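You operate a simulated robot arm through the tools that you are given. There is no shell and no other tool.

The job below is to be done with a simulated robot arm. You get a single attempt, and the scene is never put back.

JOB
Change the short cross-bar in the panel for the one the panel drawing names.
Fine: park the arm and shut the orange clamp first; the short cross-bar goes in the grey tray.

The check looks at the end state, three seconds after you hand in, the way a careful person would. Anything else that was tipped, shoved, dropped, spilled or broken makes it a failure.

ROBOT AND FRAMES
A 7-joint arm with a two-finger parallel gripper, fixed in place. Base frame: the origin is on the floor under the middle of its stand, x ahead of it, y to its left, z up; the work surface is at about z = 0.86. Lengths are in m, angles in rad, forces in N, time in s.
It reaches about 1.147 m from its shoulder. Its first joint turns from -2.897 to 2.897 rad. Payload 3.43 kg.
Tool frame: the origin (TCP) lies between the finger pads and is the grasp point; the fingertips stand 0.03 m ahead of it; z points along the fingers, y is the line along which they close. Largest opening 0.094 m; finger width 0.028, thickness 0.01; the body of the gripper, 0.05 by 0.096 m, starts 0.055 m behind the TCP.
Orientation is that of the tool frame in the base frame, as a unit quaternion [w, x, y, z]. With the fingers straight down and closing along the base's y, the tool's x points along the base's -x, its y along +y and its z along -z.

CONTROLS
- The arm moves only by the tool step_arm. Its argument "deltas" is a list of rows, each an object of numbers (a shift or turn left out is 0, a gripper value left out holds the last): "ax", "ay", "az": the turn, a rotation vector about the tool's x, y, z in rad; "tx", "ty", "tz": the shift along the tool's x, y, z in m; "gripper": the closure, from 0 (fully open) to 1 (shut). In form: [{"ax": .., "ay": .., "az": .., "tx": .., "ty": .., "tz": .., "gripper": ..}, ...]. A call has 1 to 20 rows; each row shifts and turns the commanded pose from where the row before left it, along the tool's axes as they then stand. Rows are played at 5 a second. More than 0.05 m and 0.15 rad between two rows, or a gripper value outside its range, and nothing of the call is played. A pose out of reach is approached as far as the arm can. The call stops where the force on the tool passes 90 N (or 10 N more than at its start, if that is more) or the arm is blocked; 0.2 s more then pass. The fingers move at their own pace (about 0.045 m/s each) and stop on an object; they squeeze with about 27 N. The grip force told is the motor's: it shows also when the fingers shut on nothing. Time passes only in rows, and 0.2 s behind the last, so rows that do not move let the fingers close. It gives the time, the measured TCP pose, the force on the tool (base axes), the opening and the grip force at its end, in the units of the frame above (readings bear some noise), with the torque about the TCP (base axes, N m) and any sound that the robot's microphone picked up.
- Cameras (640 x 400 px; columns grow to the right, rows downward): "scene" is fixed at [0.0504, 0.5013, 1.5596]; the picture's right is [-0.11, -0.99, 0.00], its down [-0.80, 0.09, -0.60] and it looks along [0.59, -0.06, -0.80] (base axes); focal length 214 px, centre (320, 200). "wrist" rides on the gripper at [0.076, 0.014, -0.103] in the tool frame; the picture's right is [-0.18, 0.98, 0.00], its down [-0.75, -0.14, -0.64] and it looks along [-0.63, -0.12, 0.77] (tool axes); focal length 243 px, centre (320, 200).
- capture(camera): a new picture of that camera. The clock stands still meanwhile.
- point_at(camera, pixels): for up to 12 pixels [column, row] of the newest picture of that camera ("zoom" is the newest enlarged one), the place [x, y, z] in the base frame of the surface seen there, good to about 0.002 m. The clock stands still meanwhile.
- inspect(camera, box): a new picture of the part [left, top, right, bottom] of that camera's present view, enlarged. The clock stands still meanwhile.
- finish_job(): hands the job in; it is judged then, once.

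Unless the task says otherwise, let go and move clear before handing in.

The tools are called after "Call:" as name(argument=value, ...) on one line, values as JSON. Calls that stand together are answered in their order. step_arm: Moves the arm, as the interface text tells. Its arguments: {"type":"object","properties":{"deltas":{"type":"array","items":{"type":"object","properties":{"ax":{"type":"number"},"ay":{"type":"number"},"az":{"type":"number"},"tx":{"type":"number"},"ty":{"type":"number"},"tz":{"type":"number"},"gripper":{"type":"number"}}}}},"required":["deltas"]} The other tools are called the same way: capture (camera) takes a picture; point_at (camera, pixels) gives the place of the surface under pixels of a picture; inspect (camera, box) takes an enlarged picture of a part of a camera's view; finish_job () hands the job in.

At the start:

```text
time_s: 0.0
position: [0.5452, 0.3281, 1.3486]
tool_rot: [0.001, 0.001, 1.0, 0.0]
ft_force: [-0.6, 0.3, -0.8]
ft_torque: [-0.01, 0.01, -0.02]
width: 0.0937
gripper_force: 0.1
```

scene: 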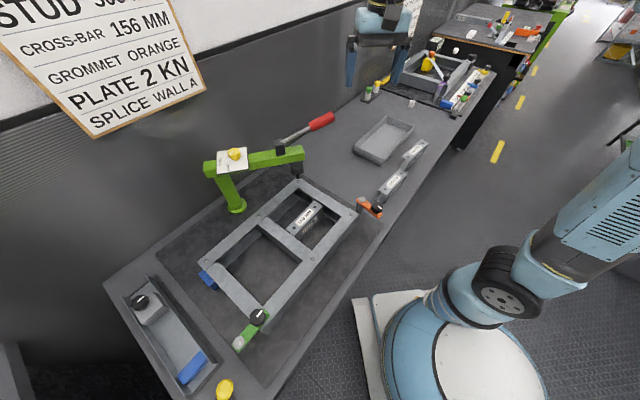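
wrist: 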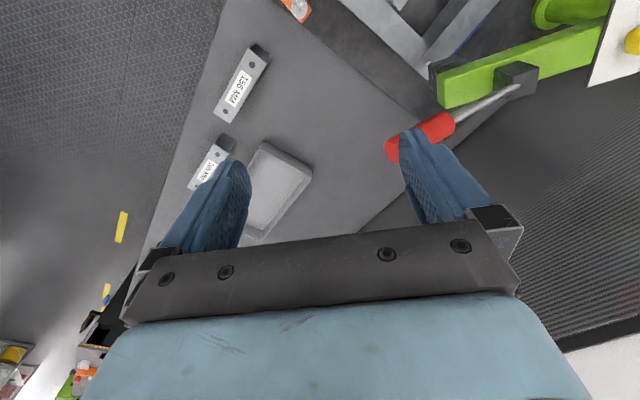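

The scene picture shows a panel frame with cross-bars, a drawing on the wall (CROSS-BAR 156 MM at about (100,40)), a green clamp arm with a red handle (320,122), an orange clamp (370,207) and a grey tray (383,140). I'll enlarge the key parts first.

Call:
inspect(camera="scene", box=[180, 100, 440, 262])

Call:
inspect(camera="scene", box=[0, 0, 220, 140])

Call:
inspect(camera="scene", box=[180, 240, 340, 370])

Call:
inspect(camera="wrist", box=[160, 0, 420, 200])

```text
2.46 times, centred on (310, 181) of scene
```

zoom: 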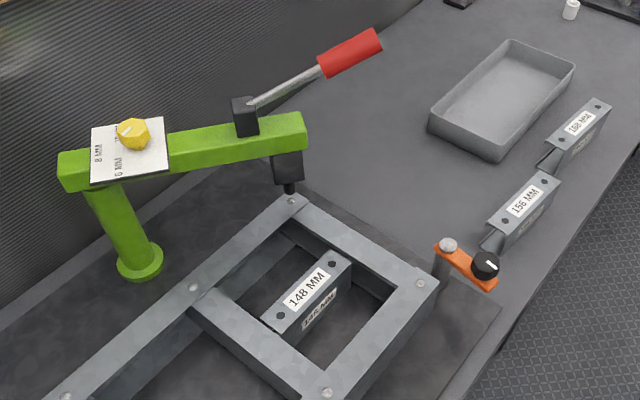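

```text
2.86 times, centred on (110, 70) of scene
```

zoom: 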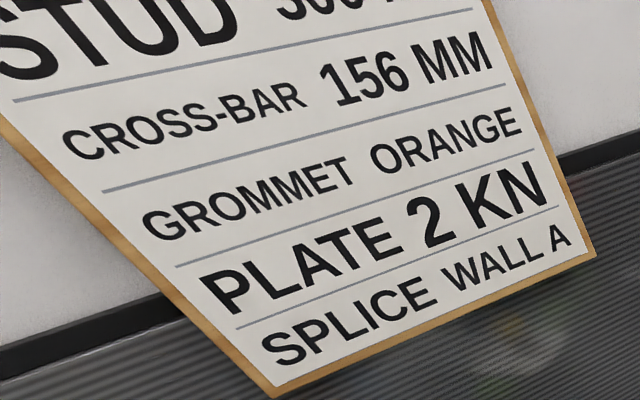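

```text
3.08 times, centred on (260, 305) of scene
```

zoom: 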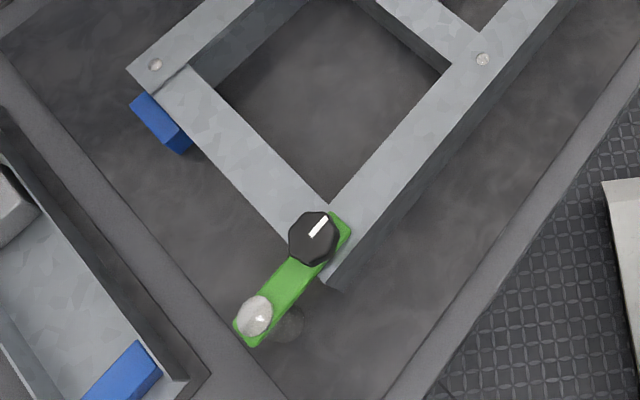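

```text
2.00 times, centred on (290, 100) of wrist
```

zoom: 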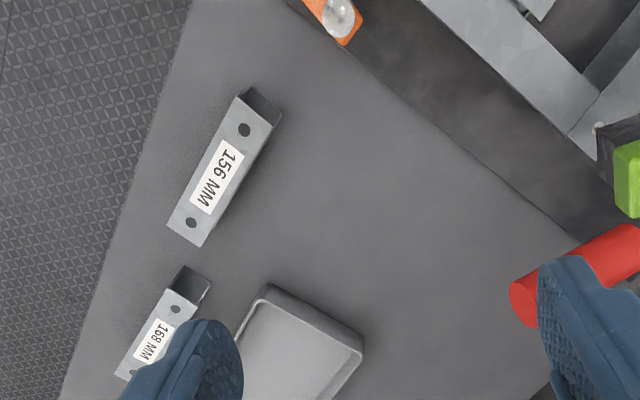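

The drawing calls for a cross-bar of 156 MM; the panel holds the 148 MM bar (300,288 in zoom), and spares marked 156 MM and 168 MM lie near the tray. I'll measure places of the key items now.

Call:
inspect(camera="scene", box=[190, 130, 350, 230])

Call:
point_at(camera="zoom", pixels=[[170, 95], [60, 165], [400, 60], [340, 110], [450, 80], [540, 20], [180, 300], [405, 190], [190, 120], [120, 110], [400, 150], [200, 200]])

Call:
inspect(camera="scene", box=[260, 170, 400, 270])

Call:
inspect(camera="scene", box=[330, 100, 450, 230])

```text
4.00 times, centred on (270, 180) of scene
```

zoom: 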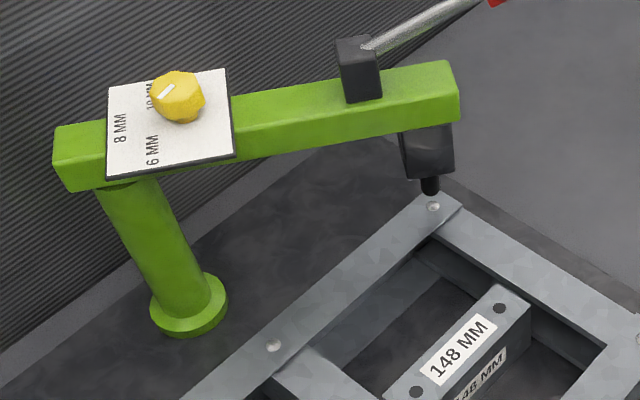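

```text
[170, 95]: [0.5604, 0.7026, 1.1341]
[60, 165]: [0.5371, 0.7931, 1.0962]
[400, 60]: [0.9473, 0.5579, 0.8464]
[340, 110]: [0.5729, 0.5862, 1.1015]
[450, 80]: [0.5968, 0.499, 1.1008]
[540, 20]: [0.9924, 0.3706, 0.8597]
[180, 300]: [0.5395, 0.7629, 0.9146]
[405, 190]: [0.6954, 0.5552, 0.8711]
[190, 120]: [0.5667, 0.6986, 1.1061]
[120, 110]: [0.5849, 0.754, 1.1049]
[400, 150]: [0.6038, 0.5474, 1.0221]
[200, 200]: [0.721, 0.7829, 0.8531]
```

```text
4.00 times, centred on (330, 220) of scene
```

zoom: 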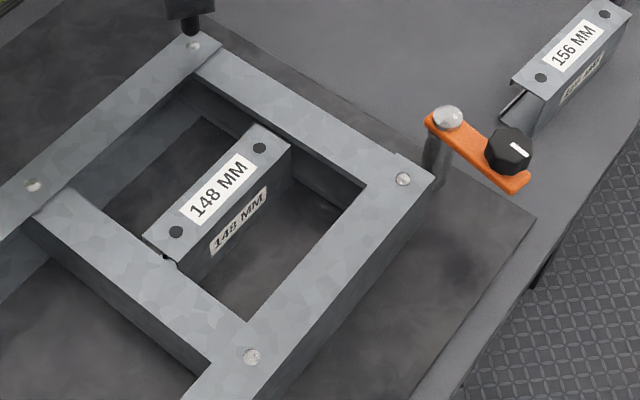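

```text
3.08 times, centred on (390, 165) of scene
```

zoom: 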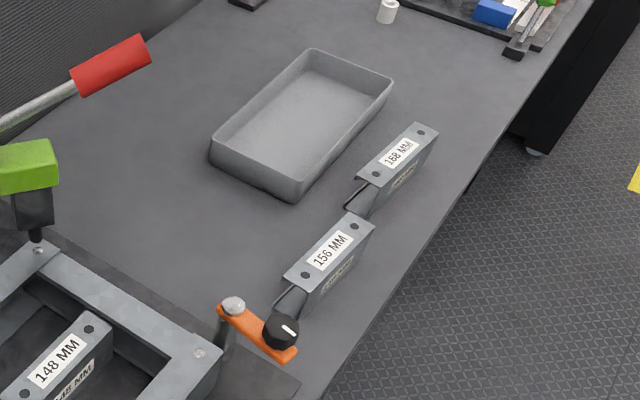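

The green swing arm stands on a post near (0.55,0.76) and hangs over the frame's far corner; the 148 bar lies inside the bay. I'll measure points on the handle, the clamps, the bars and the frame in the full picture.

Call:
inspect(camera="scene", box=[200, 90, 360, 190])

Call:
point_at(camera="zoom", pixels=[[320, 215], [300, 235], [330, 245], [380, 195], [420, 175], [460, 140], [520, 105], [480, 95], [440, 120], [410, 225], [15, 300], [390, 330]])

Call:
inspect(camera="scene", box=[260, 170, 400, 270])

Call:
point_at(camera="zoom", pixels=[[447, 115], [435, 150], [480, 150], [510, 150], [520, 187], [403, 178], [250, 357], [32, 185], [193, 45], [433, 178], [365, 185], [248, 320]])

Call:
point_at(camera="zoom", pixels=[[259, 148], [176, 232], [255, 128], [288, 150], [145, 235], [180, 262], [540, 78], [604, 14], [222, 195], [300, 250], [190, 270], [120, 180]])

```text
4.00 times, centred on (280, 140) of scene
```

zoom: 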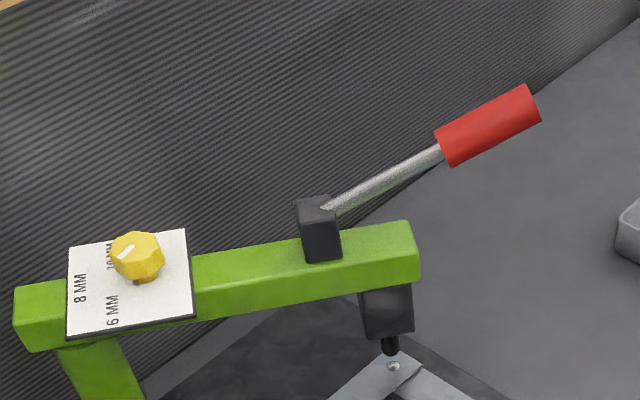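

```text
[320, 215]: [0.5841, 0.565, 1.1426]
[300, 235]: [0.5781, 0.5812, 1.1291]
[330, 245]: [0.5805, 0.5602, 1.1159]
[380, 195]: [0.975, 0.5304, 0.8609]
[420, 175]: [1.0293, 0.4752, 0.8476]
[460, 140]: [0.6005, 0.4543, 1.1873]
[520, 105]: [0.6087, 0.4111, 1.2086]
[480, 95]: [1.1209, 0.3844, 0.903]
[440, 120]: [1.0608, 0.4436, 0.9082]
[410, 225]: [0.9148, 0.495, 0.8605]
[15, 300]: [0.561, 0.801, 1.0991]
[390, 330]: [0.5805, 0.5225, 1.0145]
```

```text
4.00 times, centred on (330, 220) of scene
```

zoom: 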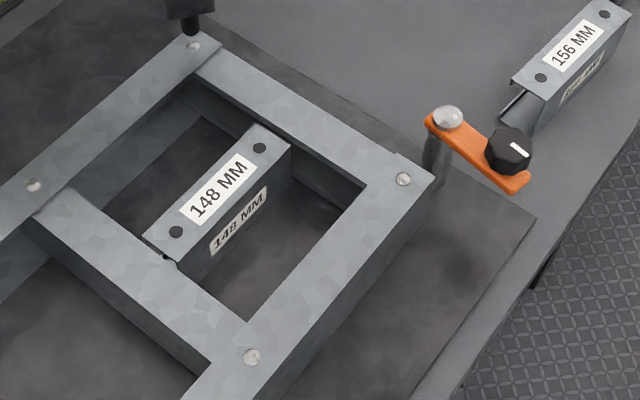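

```text
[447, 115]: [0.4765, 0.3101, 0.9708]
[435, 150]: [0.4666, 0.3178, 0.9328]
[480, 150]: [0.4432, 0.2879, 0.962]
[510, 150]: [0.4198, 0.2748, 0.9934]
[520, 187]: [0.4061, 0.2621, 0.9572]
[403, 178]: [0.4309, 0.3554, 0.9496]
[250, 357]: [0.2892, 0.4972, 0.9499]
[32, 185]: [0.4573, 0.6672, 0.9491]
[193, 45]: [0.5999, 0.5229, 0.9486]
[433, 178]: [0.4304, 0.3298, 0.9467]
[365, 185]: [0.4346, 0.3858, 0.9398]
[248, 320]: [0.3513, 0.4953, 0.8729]
```

```text
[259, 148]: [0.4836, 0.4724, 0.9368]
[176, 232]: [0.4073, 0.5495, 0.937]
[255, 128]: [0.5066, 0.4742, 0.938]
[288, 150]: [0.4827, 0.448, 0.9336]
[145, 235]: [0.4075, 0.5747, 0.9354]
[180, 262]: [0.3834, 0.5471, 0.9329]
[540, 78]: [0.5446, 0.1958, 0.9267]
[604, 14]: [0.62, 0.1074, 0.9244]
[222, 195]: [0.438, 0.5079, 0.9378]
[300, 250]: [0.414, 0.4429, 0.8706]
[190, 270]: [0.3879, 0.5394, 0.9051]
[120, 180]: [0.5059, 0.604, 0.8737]
```

Bar and frame lie at 45° to the base axes: frame screws at (0.600,0.523), (0.431,0.355), (0.457,0.667), (0.289,0.497), the 148 bar centred between them. I'll turn the tool 45° to line up with the table and look from the wrist.

Call:
step_arm(deltas=[{"az": 0.1309}, {"az": 0.1309}, {"az": 0.1309}, {"az": 0.1309}, {"az": 0.1309}, {"az": 0.1309}, {}])

Call:
capture(camera="wrist")

Call:
capture(camera="scene")

Call:
point_at(camera="scene", pixels=[[240, 342], [259, 317], [248, 332], [264, 311], [230, 289], [263, 318]])

```text
time_s: 1.6
position: [0.5447, 0.3284, 1.3513]
tool_rot: [0.0, 0.382, 0.924, 0.0]
ft_force: [0.1, 0.6, -0.5]
ft_torque: [-0.02, 0.0, 0.03]
width: 0.0941
gripper_force: 0.1
```

```text
taken
```

wrist: 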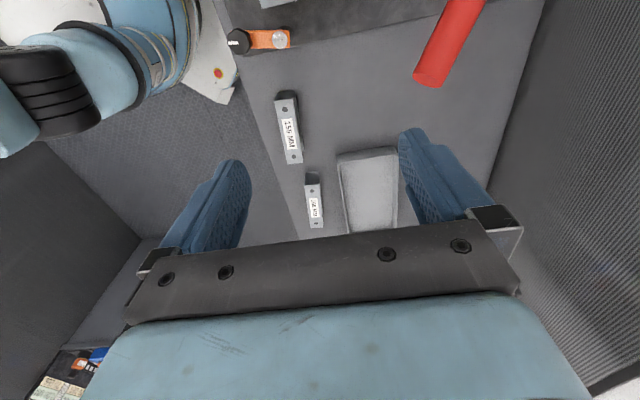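

```text
taken
```

scene: 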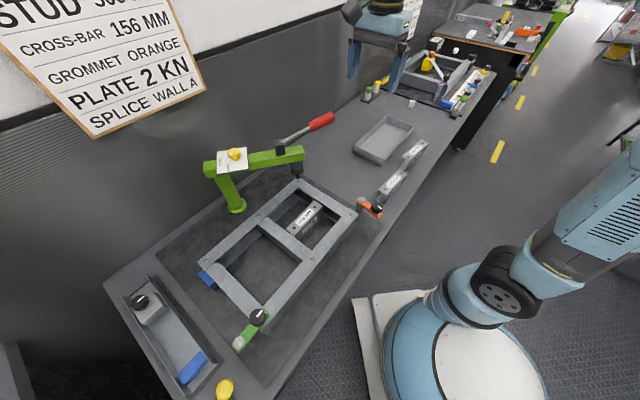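

```text
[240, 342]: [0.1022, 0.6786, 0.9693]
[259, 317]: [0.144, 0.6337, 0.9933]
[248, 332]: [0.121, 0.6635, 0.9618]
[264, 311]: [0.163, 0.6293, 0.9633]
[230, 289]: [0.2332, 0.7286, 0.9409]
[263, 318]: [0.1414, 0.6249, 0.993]
```

The shut green clamp runs along the panel's long direction (pivot (0.102,0.679) to knob (0.144,0.634)), so the orange one must swing about 80-90° to match it at the near corner (0.431,0.355). I'll move the wrist camera to look at the green arm and its handle.

Call:
step_arm(deltas=[{"tx": 0.03, "ty": 0.03, "tz": -0.02}, {"tx": 0.03, "ty": 0.03, "tz": -0.02}, {"tx": 0.02, "ty": 0.0, "tz": -0.02}, {}])

Call:
capture(camera="wrist")

```text
time_s: 2.6
position: [0.531, 0.4263, 1.4109]
tool_rot: [0.001, 0.383, 0.924, 0.0]
ft_force: [0.7, -0.5, 0.3]
ft_torque: [0.01, -0.01, 0.02]
width: 0.0943
gripper_force: 0.2
```

```text
taken
```

wrist: 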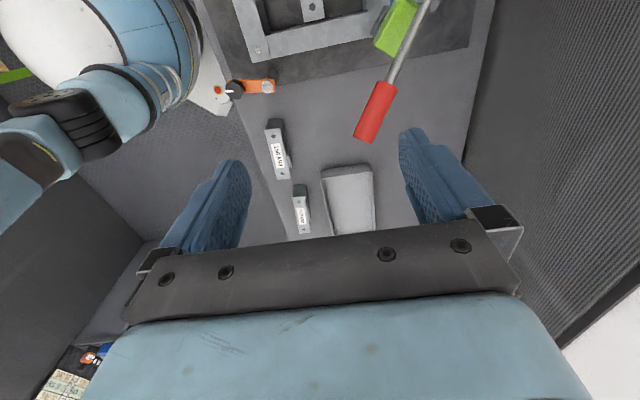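

The wrist now shows the arm end and red grip at (375,112); I'll move along the table another 0.2 m so the whole swing arm and panel come into view.

Call:
step_arm(deltas=[{"tx": 0.05}, {"tx": 0.05}, {"tx": 0.05}, {"tx": 0.05}, {}])

Call:
capture(camera="wrist")

Call:
inspect(camera="wrist", box=[320, 0, 520, 140])

Call:
inspect(camera="wrist", box=[200, 0, 400, 140])

```text
time_s: 3.8
position: [0.3912, 0.5674, 1.4098]
tool_rot: [0.0, 0.383, 0.924, 0.0]
ft_force: [-0.8, 0.9, 0.6]
ft_torque: [0.02, 0.05, 0.03]
width: 0.094
gripper_force: 0.1
```

```text
taken
```

wrist: 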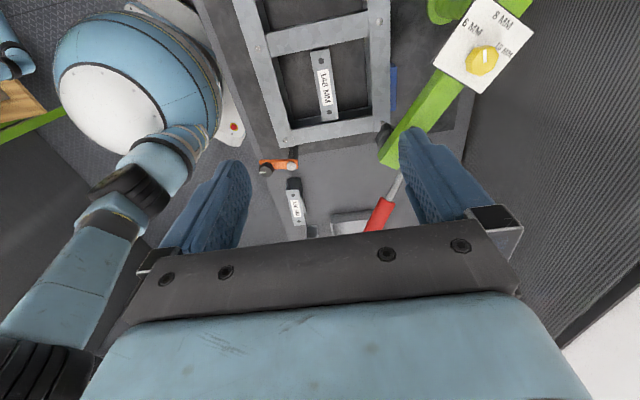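

```text
2.86 times, centred on (420, 70) of wrist
```

zoom: 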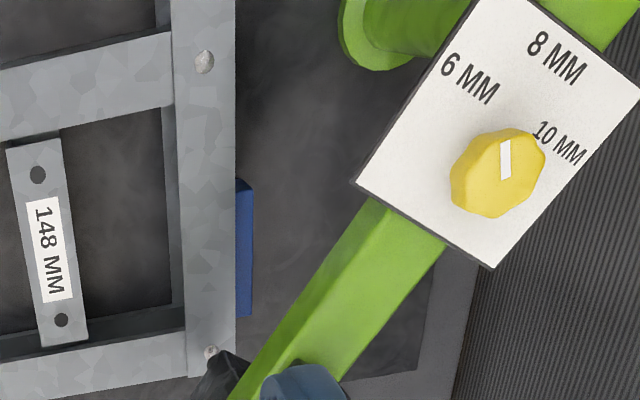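

```text
2.86 times, centred on (300, 70) of wrist
```

zoom: 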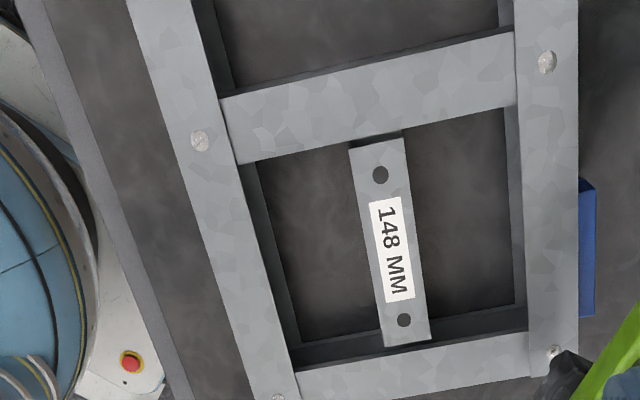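

I see the arm beam from the post (450,5) to its end at (390,150), with the rivet nose over the frame corner, and blue stops behind the panel. I'll measure the post, beam edges, and the bay gap more closely.

Call:
inspect(camera="scene", box=[190, 130, 350, 230])

Call:
point_at(camera="zoom", pixels=[[153, 312], [224, 295], [185, 332], [165, 328], [213, 318], [56, 130], [66, 188], [457, 70], [457, 110], [452, 150], [235, 100], [240, 150]])

Call:
inspect(camera="wrist", box=[240, 10, 400, 150])

Call:
point_at(camera="zoom", pixels=[[150, 160], [330, 130], [300, 135], [200, 155], [190, 390], [430, 345], [300, 140], [335, 370], [285, 160], [345, 155], [330, 375], [370, 365]])

```text
4.00 times, centred on (270, 180) of scene
```

zoom: 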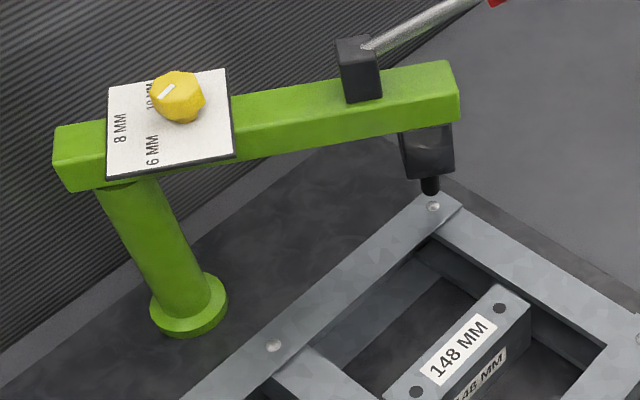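

```text
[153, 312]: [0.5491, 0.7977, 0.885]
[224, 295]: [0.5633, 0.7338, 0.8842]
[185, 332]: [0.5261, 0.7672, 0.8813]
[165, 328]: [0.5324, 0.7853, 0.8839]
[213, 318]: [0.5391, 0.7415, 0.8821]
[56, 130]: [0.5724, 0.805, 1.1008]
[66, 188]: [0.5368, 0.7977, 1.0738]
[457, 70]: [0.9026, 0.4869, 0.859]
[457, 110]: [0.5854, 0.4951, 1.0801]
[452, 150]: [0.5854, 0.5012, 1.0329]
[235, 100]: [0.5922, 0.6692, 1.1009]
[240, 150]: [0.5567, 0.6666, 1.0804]
```

```text
2.86 times, centred on (320, 80) of wrist
```

zoom: 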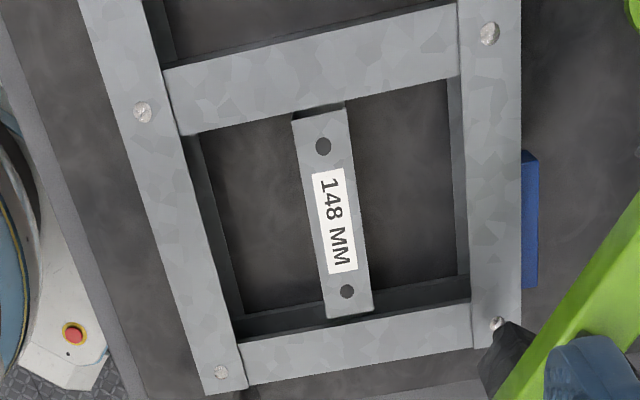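

```text
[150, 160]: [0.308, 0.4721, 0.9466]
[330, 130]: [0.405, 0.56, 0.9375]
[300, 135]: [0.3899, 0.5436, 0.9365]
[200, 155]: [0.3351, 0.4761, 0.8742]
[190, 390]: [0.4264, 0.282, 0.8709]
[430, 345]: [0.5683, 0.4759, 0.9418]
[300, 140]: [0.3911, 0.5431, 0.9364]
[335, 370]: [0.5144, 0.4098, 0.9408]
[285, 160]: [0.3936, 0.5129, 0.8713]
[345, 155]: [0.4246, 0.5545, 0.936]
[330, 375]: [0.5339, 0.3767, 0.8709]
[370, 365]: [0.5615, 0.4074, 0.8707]
```

The post axis works out near (0.562,0.769) and the beam points about -81° in base axes with a clear stretch between the white card and the black block. I'll move over that stretch (about (0.584,0.630)), turn the fingers to straddle the beam, and check before lowering.

Call:
step_arm(deltas=[{"tx": -0.0184, "ty": 0.0361}, {"tx": -0.0184, "ty": 0.0361}, {"tx": -0.0184, "ty": 0.0361}, {"tx": -0.0184, "ty": 0.0361}, {"tx": -0.0184, "ty": 0.0361}, {"az": 0.1257}, {"az": 0.1257}, {"az": 0.1257}, {"az": 0.1257}, {"az": 0.1257}, {}])

Call:
capture(camera="wrist")

Call:
capture(camera="scene")

```text
time_s: 6.2
position: [0.5583, 0.5854, 1.401]
tool_rot: [-0.001, 0.65, 0.76, 0.001]
ft_force: [0.6, -0.3, 0.0]
ft_torque: [-0.01, 0.01, 0.0]
width: 0.0938
gripper_force: 0.0
out of reach, approached as far as the arm can: row 4, 5
```

```text
taken
```

wrist: 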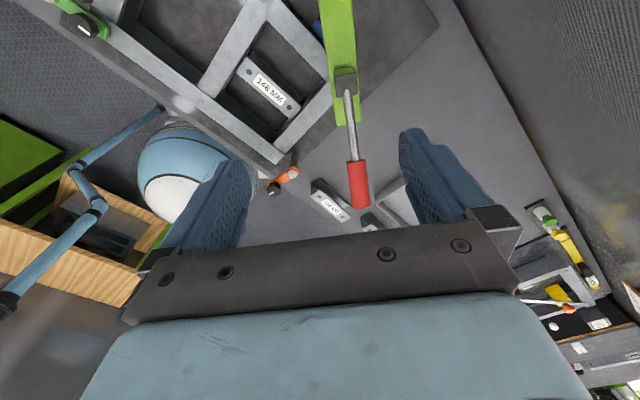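

```text
taken
```

scene: 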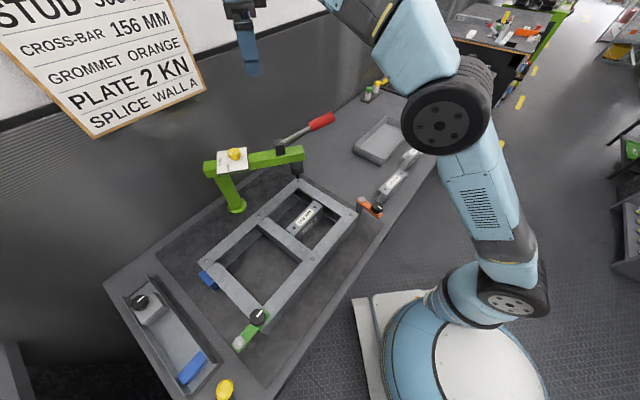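

The arm hit its reach limit at this height (stopped at (0.558,0.585,1.401)), though the fingers are now turned to the beam direction. I'll lower 0.1 m and read where the pose really stands.

Call:
step_arm(deltas=[{"tz": 0.03}, {"tz": 0.03}, {"tz": 0.03}, {}])

Call:
capture(camera="wrist")

```text
time_s: 7.2
position: [0.5566, 0.5871, 1.3121]
tool_rot: [0.0, 0.65, 0.76, 0.0]
ft_force: [0.1, -0.2, -0.1]
ft_torque: [0.0, 0.03, -0.01]
width: 0.094
gripper_force: 0.1
```

```text
taken
```

wrist: 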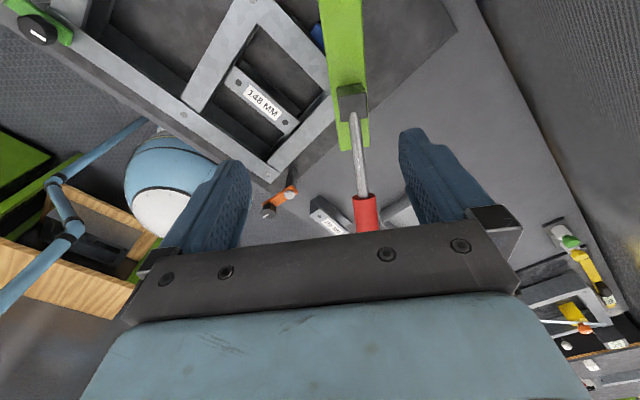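

The pose now reads (0.557,0.587,1.312), about 0.03–0.04 m short of the straddle point. I'll shift there and come down to z about 1.2, then look before lowering onto the beam.

Call:
step_arm(deltas=[{"tx": 0.019, "ty": 0.0168}, {"tx": 0.019, "ty": 0.0168}, {"tz": 0.035}, {"tz": 0.035}, {"tz": 0.03}, {}])

Call:
capture(camera="wrist")

Call:
inspect(camera="scene", box=[180, 50, 360, 230])

```text
time_s: 8.6
position: [0.584, 0.6295, 1.2119]
tool_rot: [0.0, 0.65, 0.76, 0.0]
ft_force: [0.1, 0.1, -0.2]
ft_torque: [0.0, -0.03, 0.02]
width: 0.0939
gripper_force: 0.1
```

```text
taken
```

wrist: 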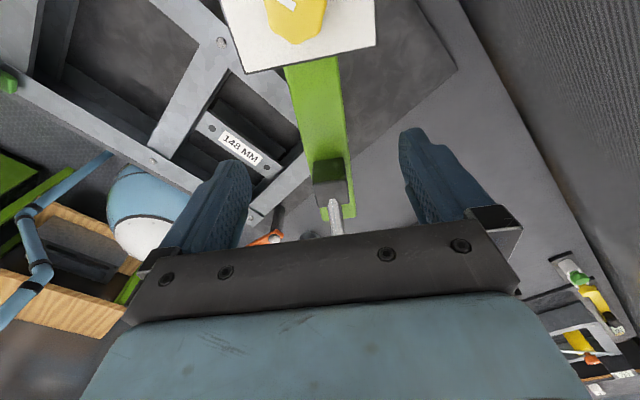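

```text
2.22 times, centred on (270, 140) of scene
```

zoom: 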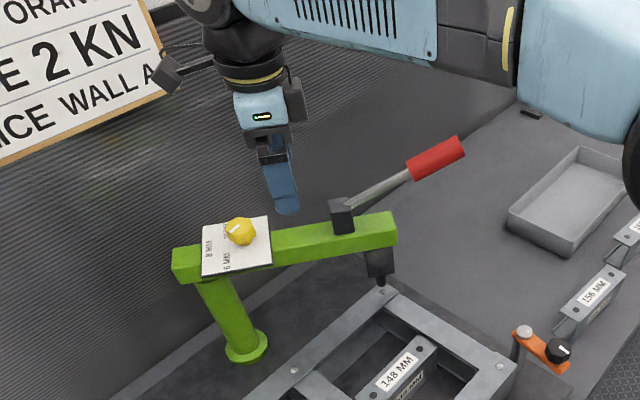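

The beam runs centred between the fingers (cols 290–345, fingers at 240 and 410), and the camera body clears the yellow dial. I'll lower to z about 1.102 so the fingers straddle the beam.

Call:
step_arm(deltas=[{"tz": 0.03}, {"tz": 0.03}, {"tz": 0.03}, {"tz": 0.02}, {}])

Call:
capture(camera="wrist")

Call:
inspect(camera="scene", box=[180, 70, 360, 230])

```text
time_s: 9.8
position: [0.5846, 0.629, 1.1015]
tool_rot: [0.0, 0.65, 0.76, 0.0]
ft_force: [-0.3, -0.1, -0.2]
ft_torque: [0.02, -0.05, -0.02]
width: 0.094
gripper_force: 0.1
```

```text
taken
```

wrist: 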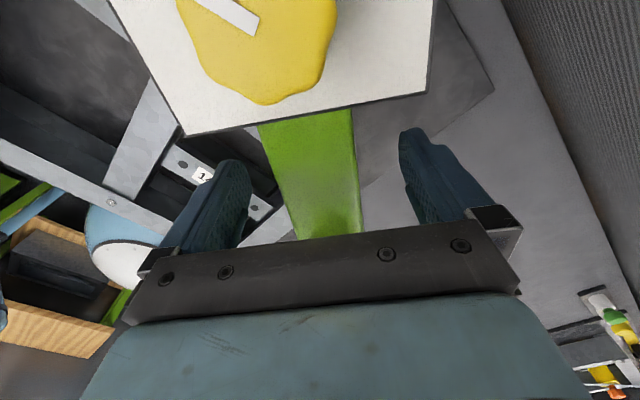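

```text
2.50 times, centred on (270, 150) of scene
```

zoom: 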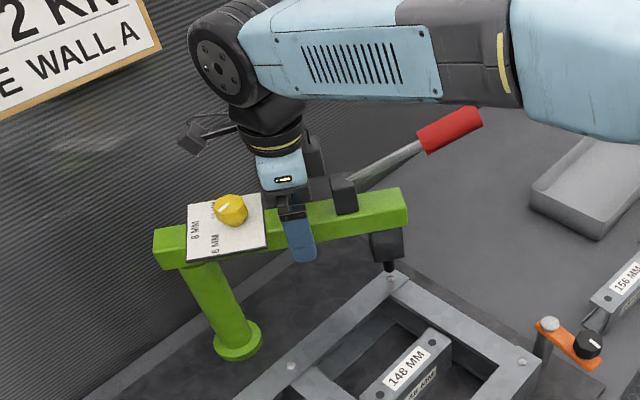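

The fingers straddle the beam with no force, and the body sits close to the black block, so I'll shift 8 mm toward the post, narrow the fingers loosely, and begin swinging about the post a little way.

Call:
step_arm(deltas=[{"tx": 0.008, "gripper": 0.44}, {}, {}, {"ty": 0.005}, {"tx": 0.0004, "ty": 0.0106, "az": -0.08}, {"tx": 0.0004, "ty": 0.0106, "az": -0.08}, {"tx": 0.0004, "ty": 0.0106, "az": -0.08}, {}])

Call:
inspect(camera="scene", box=[180, 70, 360, 230])

```text
time_s: 11.6
position: [0.6194, 0.6471, 1.1021]
tool_rot: [0.0, 0.553, 0.833, 0.0]
ft_force: [-0.3, -0.8, -0.7]
ft_torque: [0.01, -0.02, 0.01]
width: 0.0525
gripper_force: 0.0
```

```text
2.50 times, centred on (270, 150) of scene
```

zoom: 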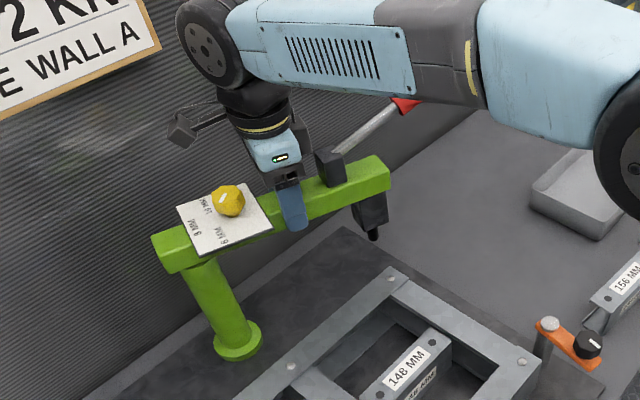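

The beam swings freely with almost no force and the nose has already cleared the frame corner. I'll keep swinging it toward the wall in small arcs, watching for a stop.

Call:
step_arm(deltas=[{"tx": 0.0004, "ty": 0.0106, "az": -0.08}, {"tx": 0.0004, "ty": 0.0106, "az": -0.08}, {"tx": 0.0004, "ty": 0.0106, "az": -0.08}, {}])

Call:
inspect(camera="scene", box=[180, 50, 380, 230])

Call:
capture(camera="wrist")

```text
time_s: 12.6
position: [0.6466, 0.6622, 1.1018]
tool_rot: [0.0, 0.45, 0.893, 0.0]
ft_force: [-0.2, -0.6, 0.6]
ft_torque: [0.01, -0.01, -0.02]
width: 0.0526
gripper_force: 0.0
```

```text
2.22 times, centred on (280, 140) of scene
```

zoom: 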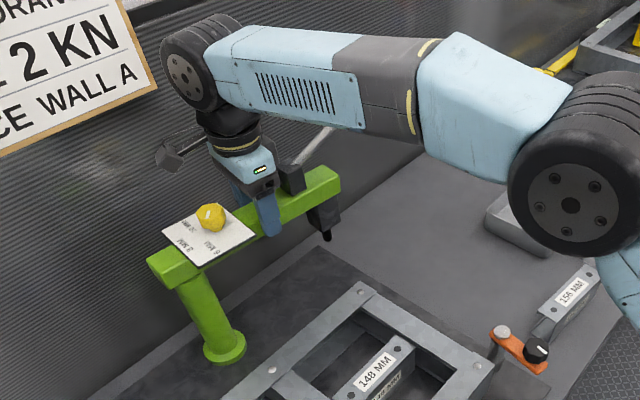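

```text
taken
```

wrist: 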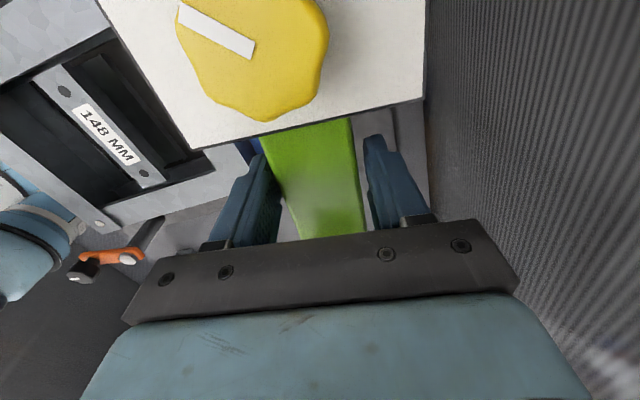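

The beam is now about 8° short of lying parallel to the wall, still with no force. I'll take two or three more small steps, stopping when resistance shows or it is parallel.

Call:
step_arm(deltas=[{"tx": 0.0002, "ty": 0.0066, "az": -0.05}, {"tx": 0.0002, "ty": 0.0066, "az": -0.05}, {"tx": 0.0002, "ty": 0.0066, "az": -0.05}, {}])

Call:
inspect(camera="scene", box=[180, 50, 380, 230])

Call:
capture(camera="wrist")

```text
time_s: 13.6
position: [0.6621, 0.6761, 1.101]
tool_rot: [0.001, 0.381, 0.924, 0.0]
ft_force: [3.3, 5.4, -1.1]
ft_torque: [0.04, 0.08, 0.18]
width: 0.0565
gripper_force: 3.2
```

```text
2.22 times, centred on (280, 140) of scene
```

zoom: 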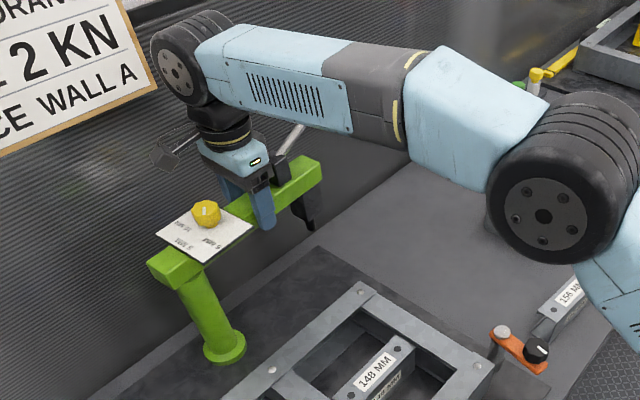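

```text
taken
```

wrist: 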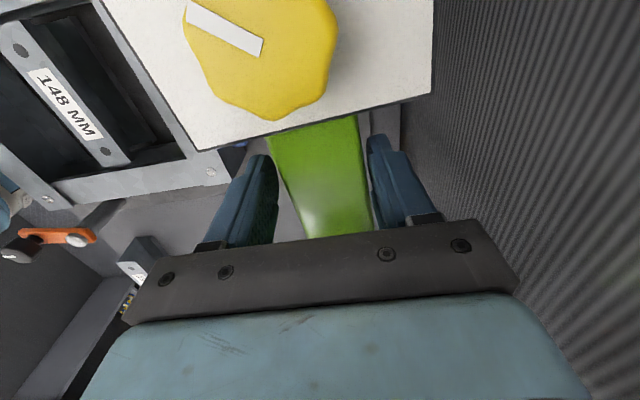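

A small force (about 6 N) and the fingers being spread to 0.0565 m suggest the beam met its stop near parallel with the wall. I'll measure the beam's present direction from the pictures.

Call:
inspect(camera="scene", box=[220, 90, 340, 190])

Call:
point_at(camera="zoom", pixels=[[50, 240], [80, 245], [110, 260], [160, 230], [185, 210], [280, 160], [305, 140], [315, 150], [300, 110], [40, 218], [240, 160], [230, 215]])

Call:
point_at(camera="wrist", pixels=[[280, 140], [350, 122], [310, 230], [365, 225], [320, 180]])

```text
4.00 times, centred on (280, 140) of scene
```

zoom: 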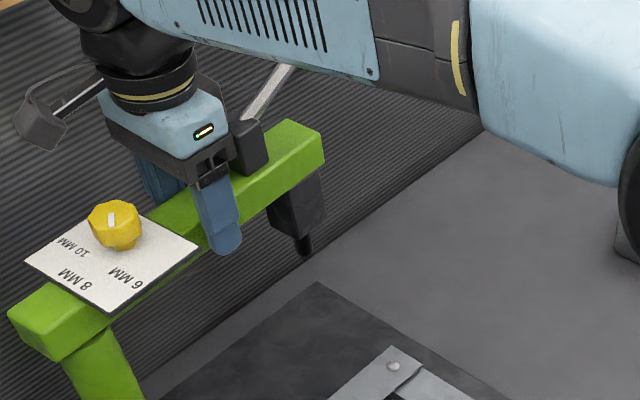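

```text
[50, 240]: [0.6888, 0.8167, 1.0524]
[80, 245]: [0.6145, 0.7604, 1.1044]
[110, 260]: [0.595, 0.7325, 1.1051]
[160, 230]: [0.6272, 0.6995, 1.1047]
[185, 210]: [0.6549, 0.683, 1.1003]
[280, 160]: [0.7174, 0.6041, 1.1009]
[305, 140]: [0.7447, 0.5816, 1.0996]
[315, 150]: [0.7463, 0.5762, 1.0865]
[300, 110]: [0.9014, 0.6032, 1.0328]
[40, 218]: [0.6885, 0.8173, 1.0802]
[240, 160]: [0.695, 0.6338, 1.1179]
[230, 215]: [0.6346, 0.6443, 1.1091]
```

```text
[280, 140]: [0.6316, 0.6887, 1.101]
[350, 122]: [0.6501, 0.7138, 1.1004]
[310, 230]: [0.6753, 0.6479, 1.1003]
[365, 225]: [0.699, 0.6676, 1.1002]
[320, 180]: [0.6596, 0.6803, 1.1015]
```

Edge points put the beam at about -43°, slightly ahead of the fingers at -45°, and the pull is toward the wall, so it seems to be drawn onward rather than stopped. I'll open the fingers a little and look at what the beam does.

Call:
step_arm(deltas=[{"gripper": 0.25}, {}, {}, {}])

Call:
capture(camera="wrist")

Call:
point_at(camera="wrist", pixels=[[280, 140], [350, 122], [310, 230], [365, 225], [320, 180]])

Call:
inspect(camera="scene", box=[220, 90, 340, 190])

```text
time_s: 14.6
position: [0.6627, 0.675, 1.1011]
tool_rot: [0.0, 0.382, 0.924, 0.0]
ft_force: [0.3, 0.0, 0.0]
ft_torque: [0.0, 0.02, -0.03]
width: 0.0705
gripper_force: 0.1
```

```text
taken
```

wrist: 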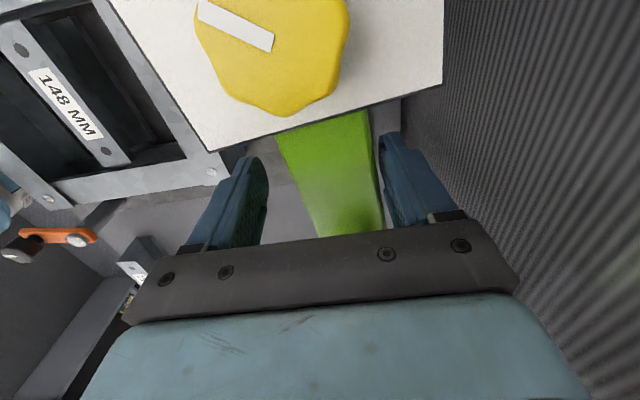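

```text
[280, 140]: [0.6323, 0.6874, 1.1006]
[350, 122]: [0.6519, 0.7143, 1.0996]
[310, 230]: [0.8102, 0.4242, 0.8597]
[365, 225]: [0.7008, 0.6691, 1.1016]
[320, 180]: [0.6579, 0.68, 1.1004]
```

```text
4.00 times, centred on (280, 140) of scene
```

zoom: 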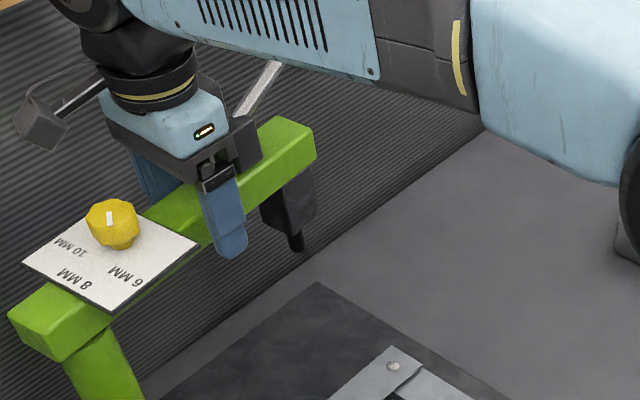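

With the fingers eased, the beam moved on by itself toward the wall (now against the far finger), so it has a pulling park position. I'll follow it a little further with the fingers wide and see where it settles.

Call:
step_arm(deltas=[{"gripper": 0.1}, {}, {}, {"tx": 0.0002, "ty": 0.0066, "az": -0.05}, {}, {}, {}])

Call:
capture(camera="wrist")

Call:
inspect(camera="scene", box=[220, 90, 340, 190])

```text
time_s: 16.2
position: [0.6663, 0.6802, 1.1015]
tool_rot: [0.0, 0.359, 0.933, 0.0]
ft_force: [0.0, -0.3, 0.2]
ft_torque: [0.01, 0.02, -0.01]
width: 0.0846
gripper_force: 0.0
```

```text
taken
```

wrist: 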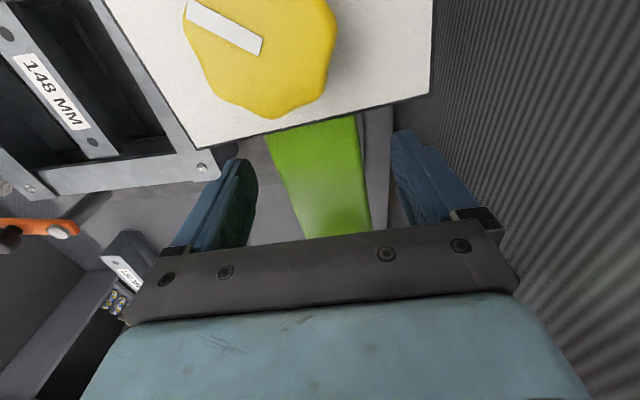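

```text
4.00 times, centred on (280, 140) of scene
```

zoom: 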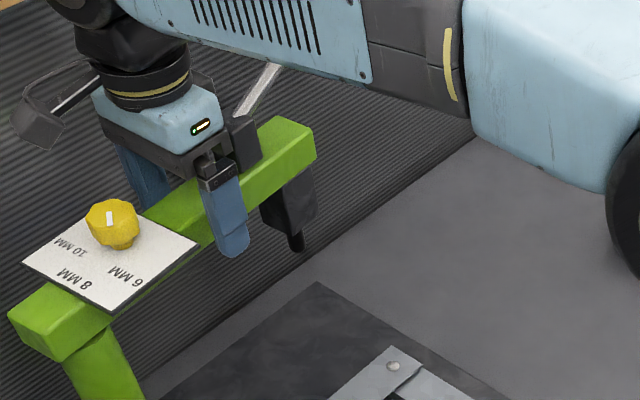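

The beam has not moved since (its end stays at (315,135) in the zoom) and no force is felt, so it has settled. I'll measure its final direction and check for space behind it.

Call:
point_at(camera="zoom", pixels=[[20, 320], [50, 350], [265, 175], [300, 150], [312, 155], [275, 130], [130, 295], [310, 125]])

Call:
point_at(camera="wrist", pixels=[[275, 145], [352, 125], [308, 230], [366, 225], [420, 90], [125, 80]])

```text
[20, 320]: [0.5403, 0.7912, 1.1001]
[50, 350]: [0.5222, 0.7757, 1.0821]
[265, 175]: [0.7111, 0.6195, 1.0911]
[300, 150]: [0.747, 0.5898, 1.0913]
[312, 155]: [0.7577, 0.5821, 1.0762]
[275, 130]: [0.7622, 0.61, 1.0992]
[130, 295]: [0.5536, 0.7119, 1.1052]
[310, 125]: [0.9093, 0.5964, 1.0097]
```

```text
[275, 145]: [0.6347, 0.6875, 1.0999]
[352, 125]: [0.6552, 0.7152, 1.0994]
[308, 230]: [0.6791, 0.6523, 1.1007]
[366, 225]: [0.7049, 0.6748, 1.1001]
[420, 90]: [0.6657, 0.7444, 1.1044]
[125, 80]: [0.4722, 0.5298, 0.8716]
```

The beam now lies at about -39°, some 6° past parallel to the wall and well off the panel, resting by itself. I'll lift the fingers clear and back away toward the robot.

Call:
step_arm(deltas=[{"tz": -0.03}, {"tz": -0.03}, {"tz": -0.01}, {"ty": -0.04}, {"ty": -0.04}, {"ty": -0.04}, {}])

Call:
capture(camera="scene")

Call:
capture(camera="wrist")

```text
time_s: 17.8
position: [0.5853, 0.591, 1.1718]
tool_rot: [0.0, 0.359, 0.933, 0.001]
ft_force: [1.3, -0.8, 0.7]
ft_torque: [-0.02, 0.01, -0.01]
width: 0.0844
gripper_force: 0.0
```

```text
taken
```

scene: 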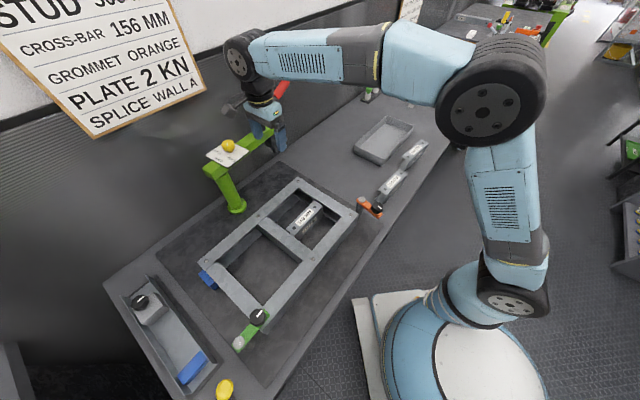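

```text
taken
```

wrist: 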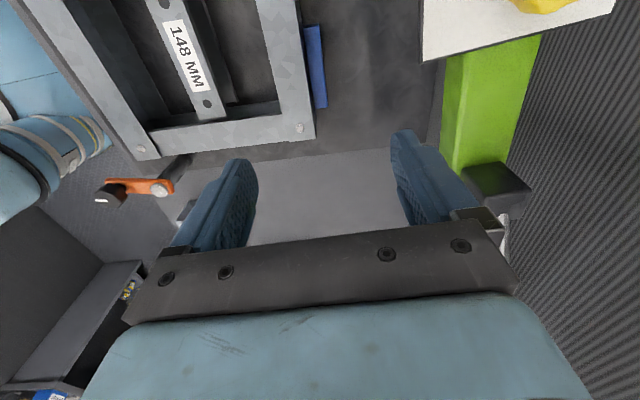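

The green arm stays parked near the wall, off the panel. Next I'll move over the orange clamp at about (0.43,0.29) and turn the fingers to line up with its lever, then look closely.

Call:
step_arm(deltas=[{"tx": -0.0124, "ty": -0.0467}, {"tx": -0.0124, "ty": -0.0467}, {"tx": -0.0124, "ty": -0.0467}, {"tx": -0.0124, "ty": -0.0467}, {"tx": -0.0124, "ty": -0.0467}, {"tx": -0.0124, "ty": -0.0467}, {"tx": -0.0124, "ty": -0.0467}, {"az": -0.1435}, {"az": -0.1435}, {"az": -0.1435}, {"az": -0.1435}, {"az": -0.1435}, {"az": -0.1435}, {"az": -0.1435}, {"az": -0.1435}, {"az": -0.1435}, {}])

Call:
capture(camera="wrist")

Call:
capture(camera="scene")

```text
time_s: 21.4
position: [0.4307, 0.291, 1.1705]
tool_rot: [0.0, -0.277, 0.961, 0.0]
ft_force: [0.2, 0.1, 0.5]
ft_torque: [-0.03, 0.03, -0.03]
width: 0.0845
gripper_force: 0.0
```

```text
taken
```

wrist: 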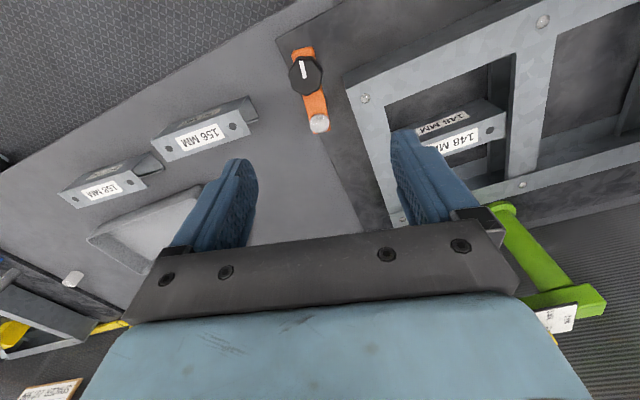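

```text
taken
```

scene: 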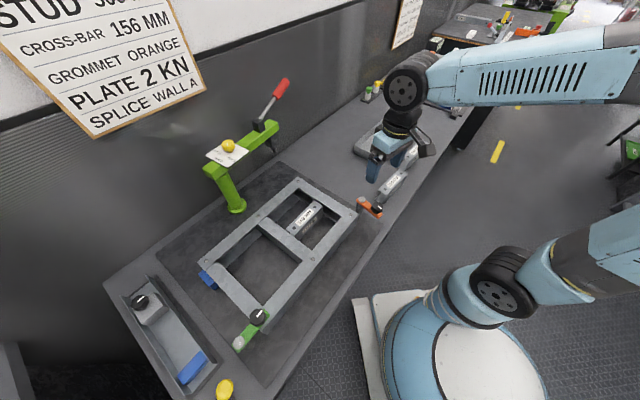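

The wrist shows the orange clamp's dome at (319,123) and black knob at (306,73). I'll enlarge it and measure its pivot, lever edges and height.

Call:
inspect(camera="wrist", box=[260, 30, 380, 150])

Call:
point_at(camera="zoom", pixels=[[200, 310], [150, 145], [160, 100], [130, 60], [195, 65], [185, 220], [230, 215], [205, 230], [175, 270], [230, 260], [200, 350], [205, 365]])

```text
3.33 times, centred on (320, 90) of wrist
```

zoom: 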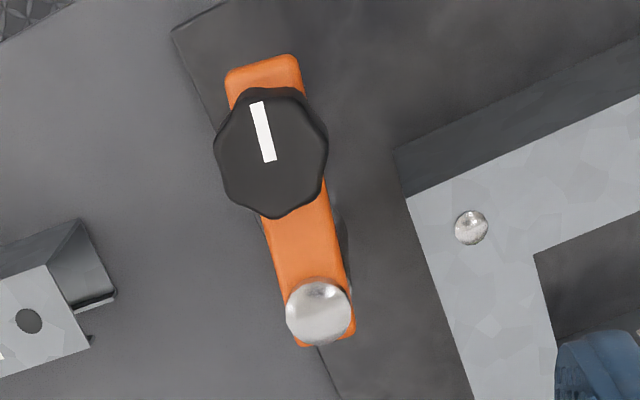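

```text
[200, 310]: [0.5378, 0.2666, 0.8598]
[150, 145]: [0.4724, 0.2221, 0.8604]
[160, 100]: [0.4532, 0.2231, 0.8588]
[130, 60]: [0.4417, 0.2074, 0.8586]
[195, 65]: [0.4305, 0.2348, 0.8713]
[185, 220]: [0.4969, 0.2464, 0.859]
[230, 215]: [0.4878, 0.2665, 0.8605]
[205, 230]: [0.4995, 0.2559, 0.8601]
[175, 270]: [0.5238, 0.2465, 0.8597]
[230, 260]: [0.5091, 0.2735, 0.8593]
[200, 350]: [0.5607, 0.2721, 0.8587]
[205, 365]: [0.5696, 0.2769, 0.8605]
```

My points missed the clamp; in this enlarged picture the dome is at (320,310), the knob at (270,152) and the lever tip at (262,65). I'll measure those.

Call:
point_at(camera="zoom", pixels=[[320, 310], [270, 170], [262, 65], [305, 235], [270, 240], [332, 225], [222, 150], [322, 155], [300, 340], [352, 335], [470, 227], [270, 210]])

```text
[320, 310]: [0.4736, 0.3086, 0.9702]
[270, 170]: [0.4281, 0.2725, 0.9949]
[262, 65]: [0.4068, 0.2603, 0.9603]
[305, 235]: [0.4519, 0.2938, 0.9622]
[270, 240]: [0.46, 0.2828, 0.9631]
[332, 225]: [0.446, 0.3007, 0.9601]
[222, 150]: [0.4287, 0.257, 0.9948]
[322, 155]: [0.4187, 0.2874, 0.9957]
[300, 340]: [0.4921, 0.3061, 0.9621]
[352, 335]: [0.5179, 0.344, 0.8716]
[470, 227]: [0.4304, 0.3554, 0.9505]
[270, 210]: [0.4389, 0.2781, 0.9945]
```

Pivot is near (0.475,0.309), knob near (0.424,0.272) with top at 0.995 and the lever top at 0.962, so it needs about an 81° clockwise swing to bring the knob over the corner screw (0.431,0.355). I'll line up over the knob and lower partway for a check.

Call:
step_arm(deltas=[{"tx": 0.0159, "ty": -0.0122, "az": -0.061}, {"tz": 0.04}, {"tz": 0.04}, {"tz": 0.03}, {}])

Call:
capture(camera="wrist")

```text
time_s: 22.6
position: [0.424, 0.2717, 1.0612]
tool_rot: [0.0, -0.304, 0.953, 0.0]
ft_force: [-0.1, -0.4, -0.2]
ft_torque: [0.01, 0.01, 0.03]
width: 0.0847
gripper_force: 0.1
```

```text
taken
```

wrist: 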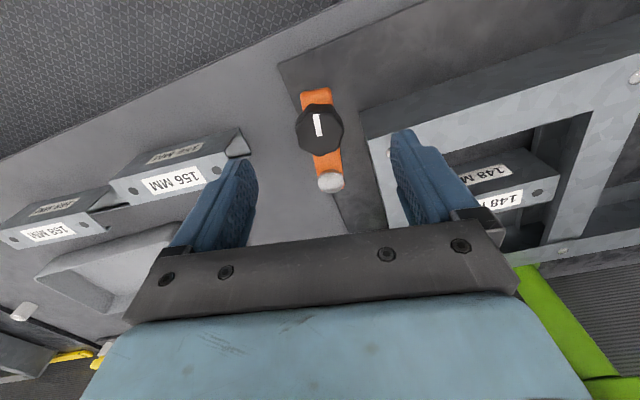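

The knob (318,128) is centred between the fingers, which will come down clear of both rail and bars. I'll lower to z 0.993 and narrow the fingers loosely around the knob.

Call:
step_arm(deltas=[{"tz": 0.03}, {"tz": 0.03}, {"tz": 0.008}, {"gripper": 0.52}, {}, {}])

Call:
capture(camera="wrist")

Call:
inspect(camera="scene", box=[320, 150, 440, 250])

```text
time_s: 24.0
position: [0.4272, 0.2721, 0.9933]
tool_rot: [0.0, -0.304, 0.953, -0.001]
ft_force: [-0.6, -1.0, 0.9]
ft_torque: [-0.02, -0.02, 0.03]
width: 0.0452
gripper_force: 0.0
```

```text
taken
```

wrist: 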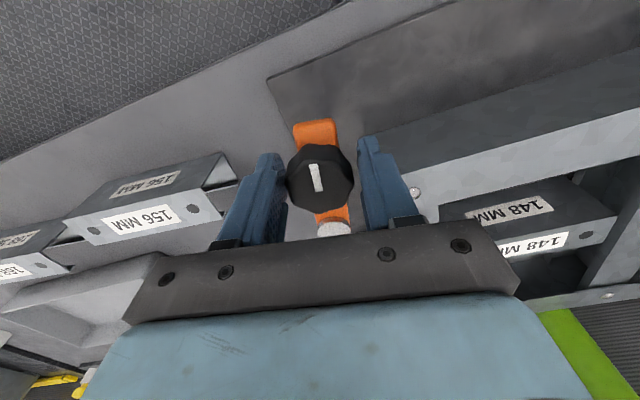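

```text
4.00 times, centred on (380, 200) of scene
```

zoom: 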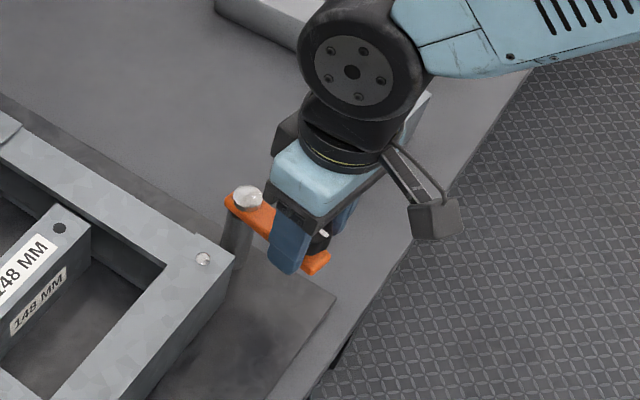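

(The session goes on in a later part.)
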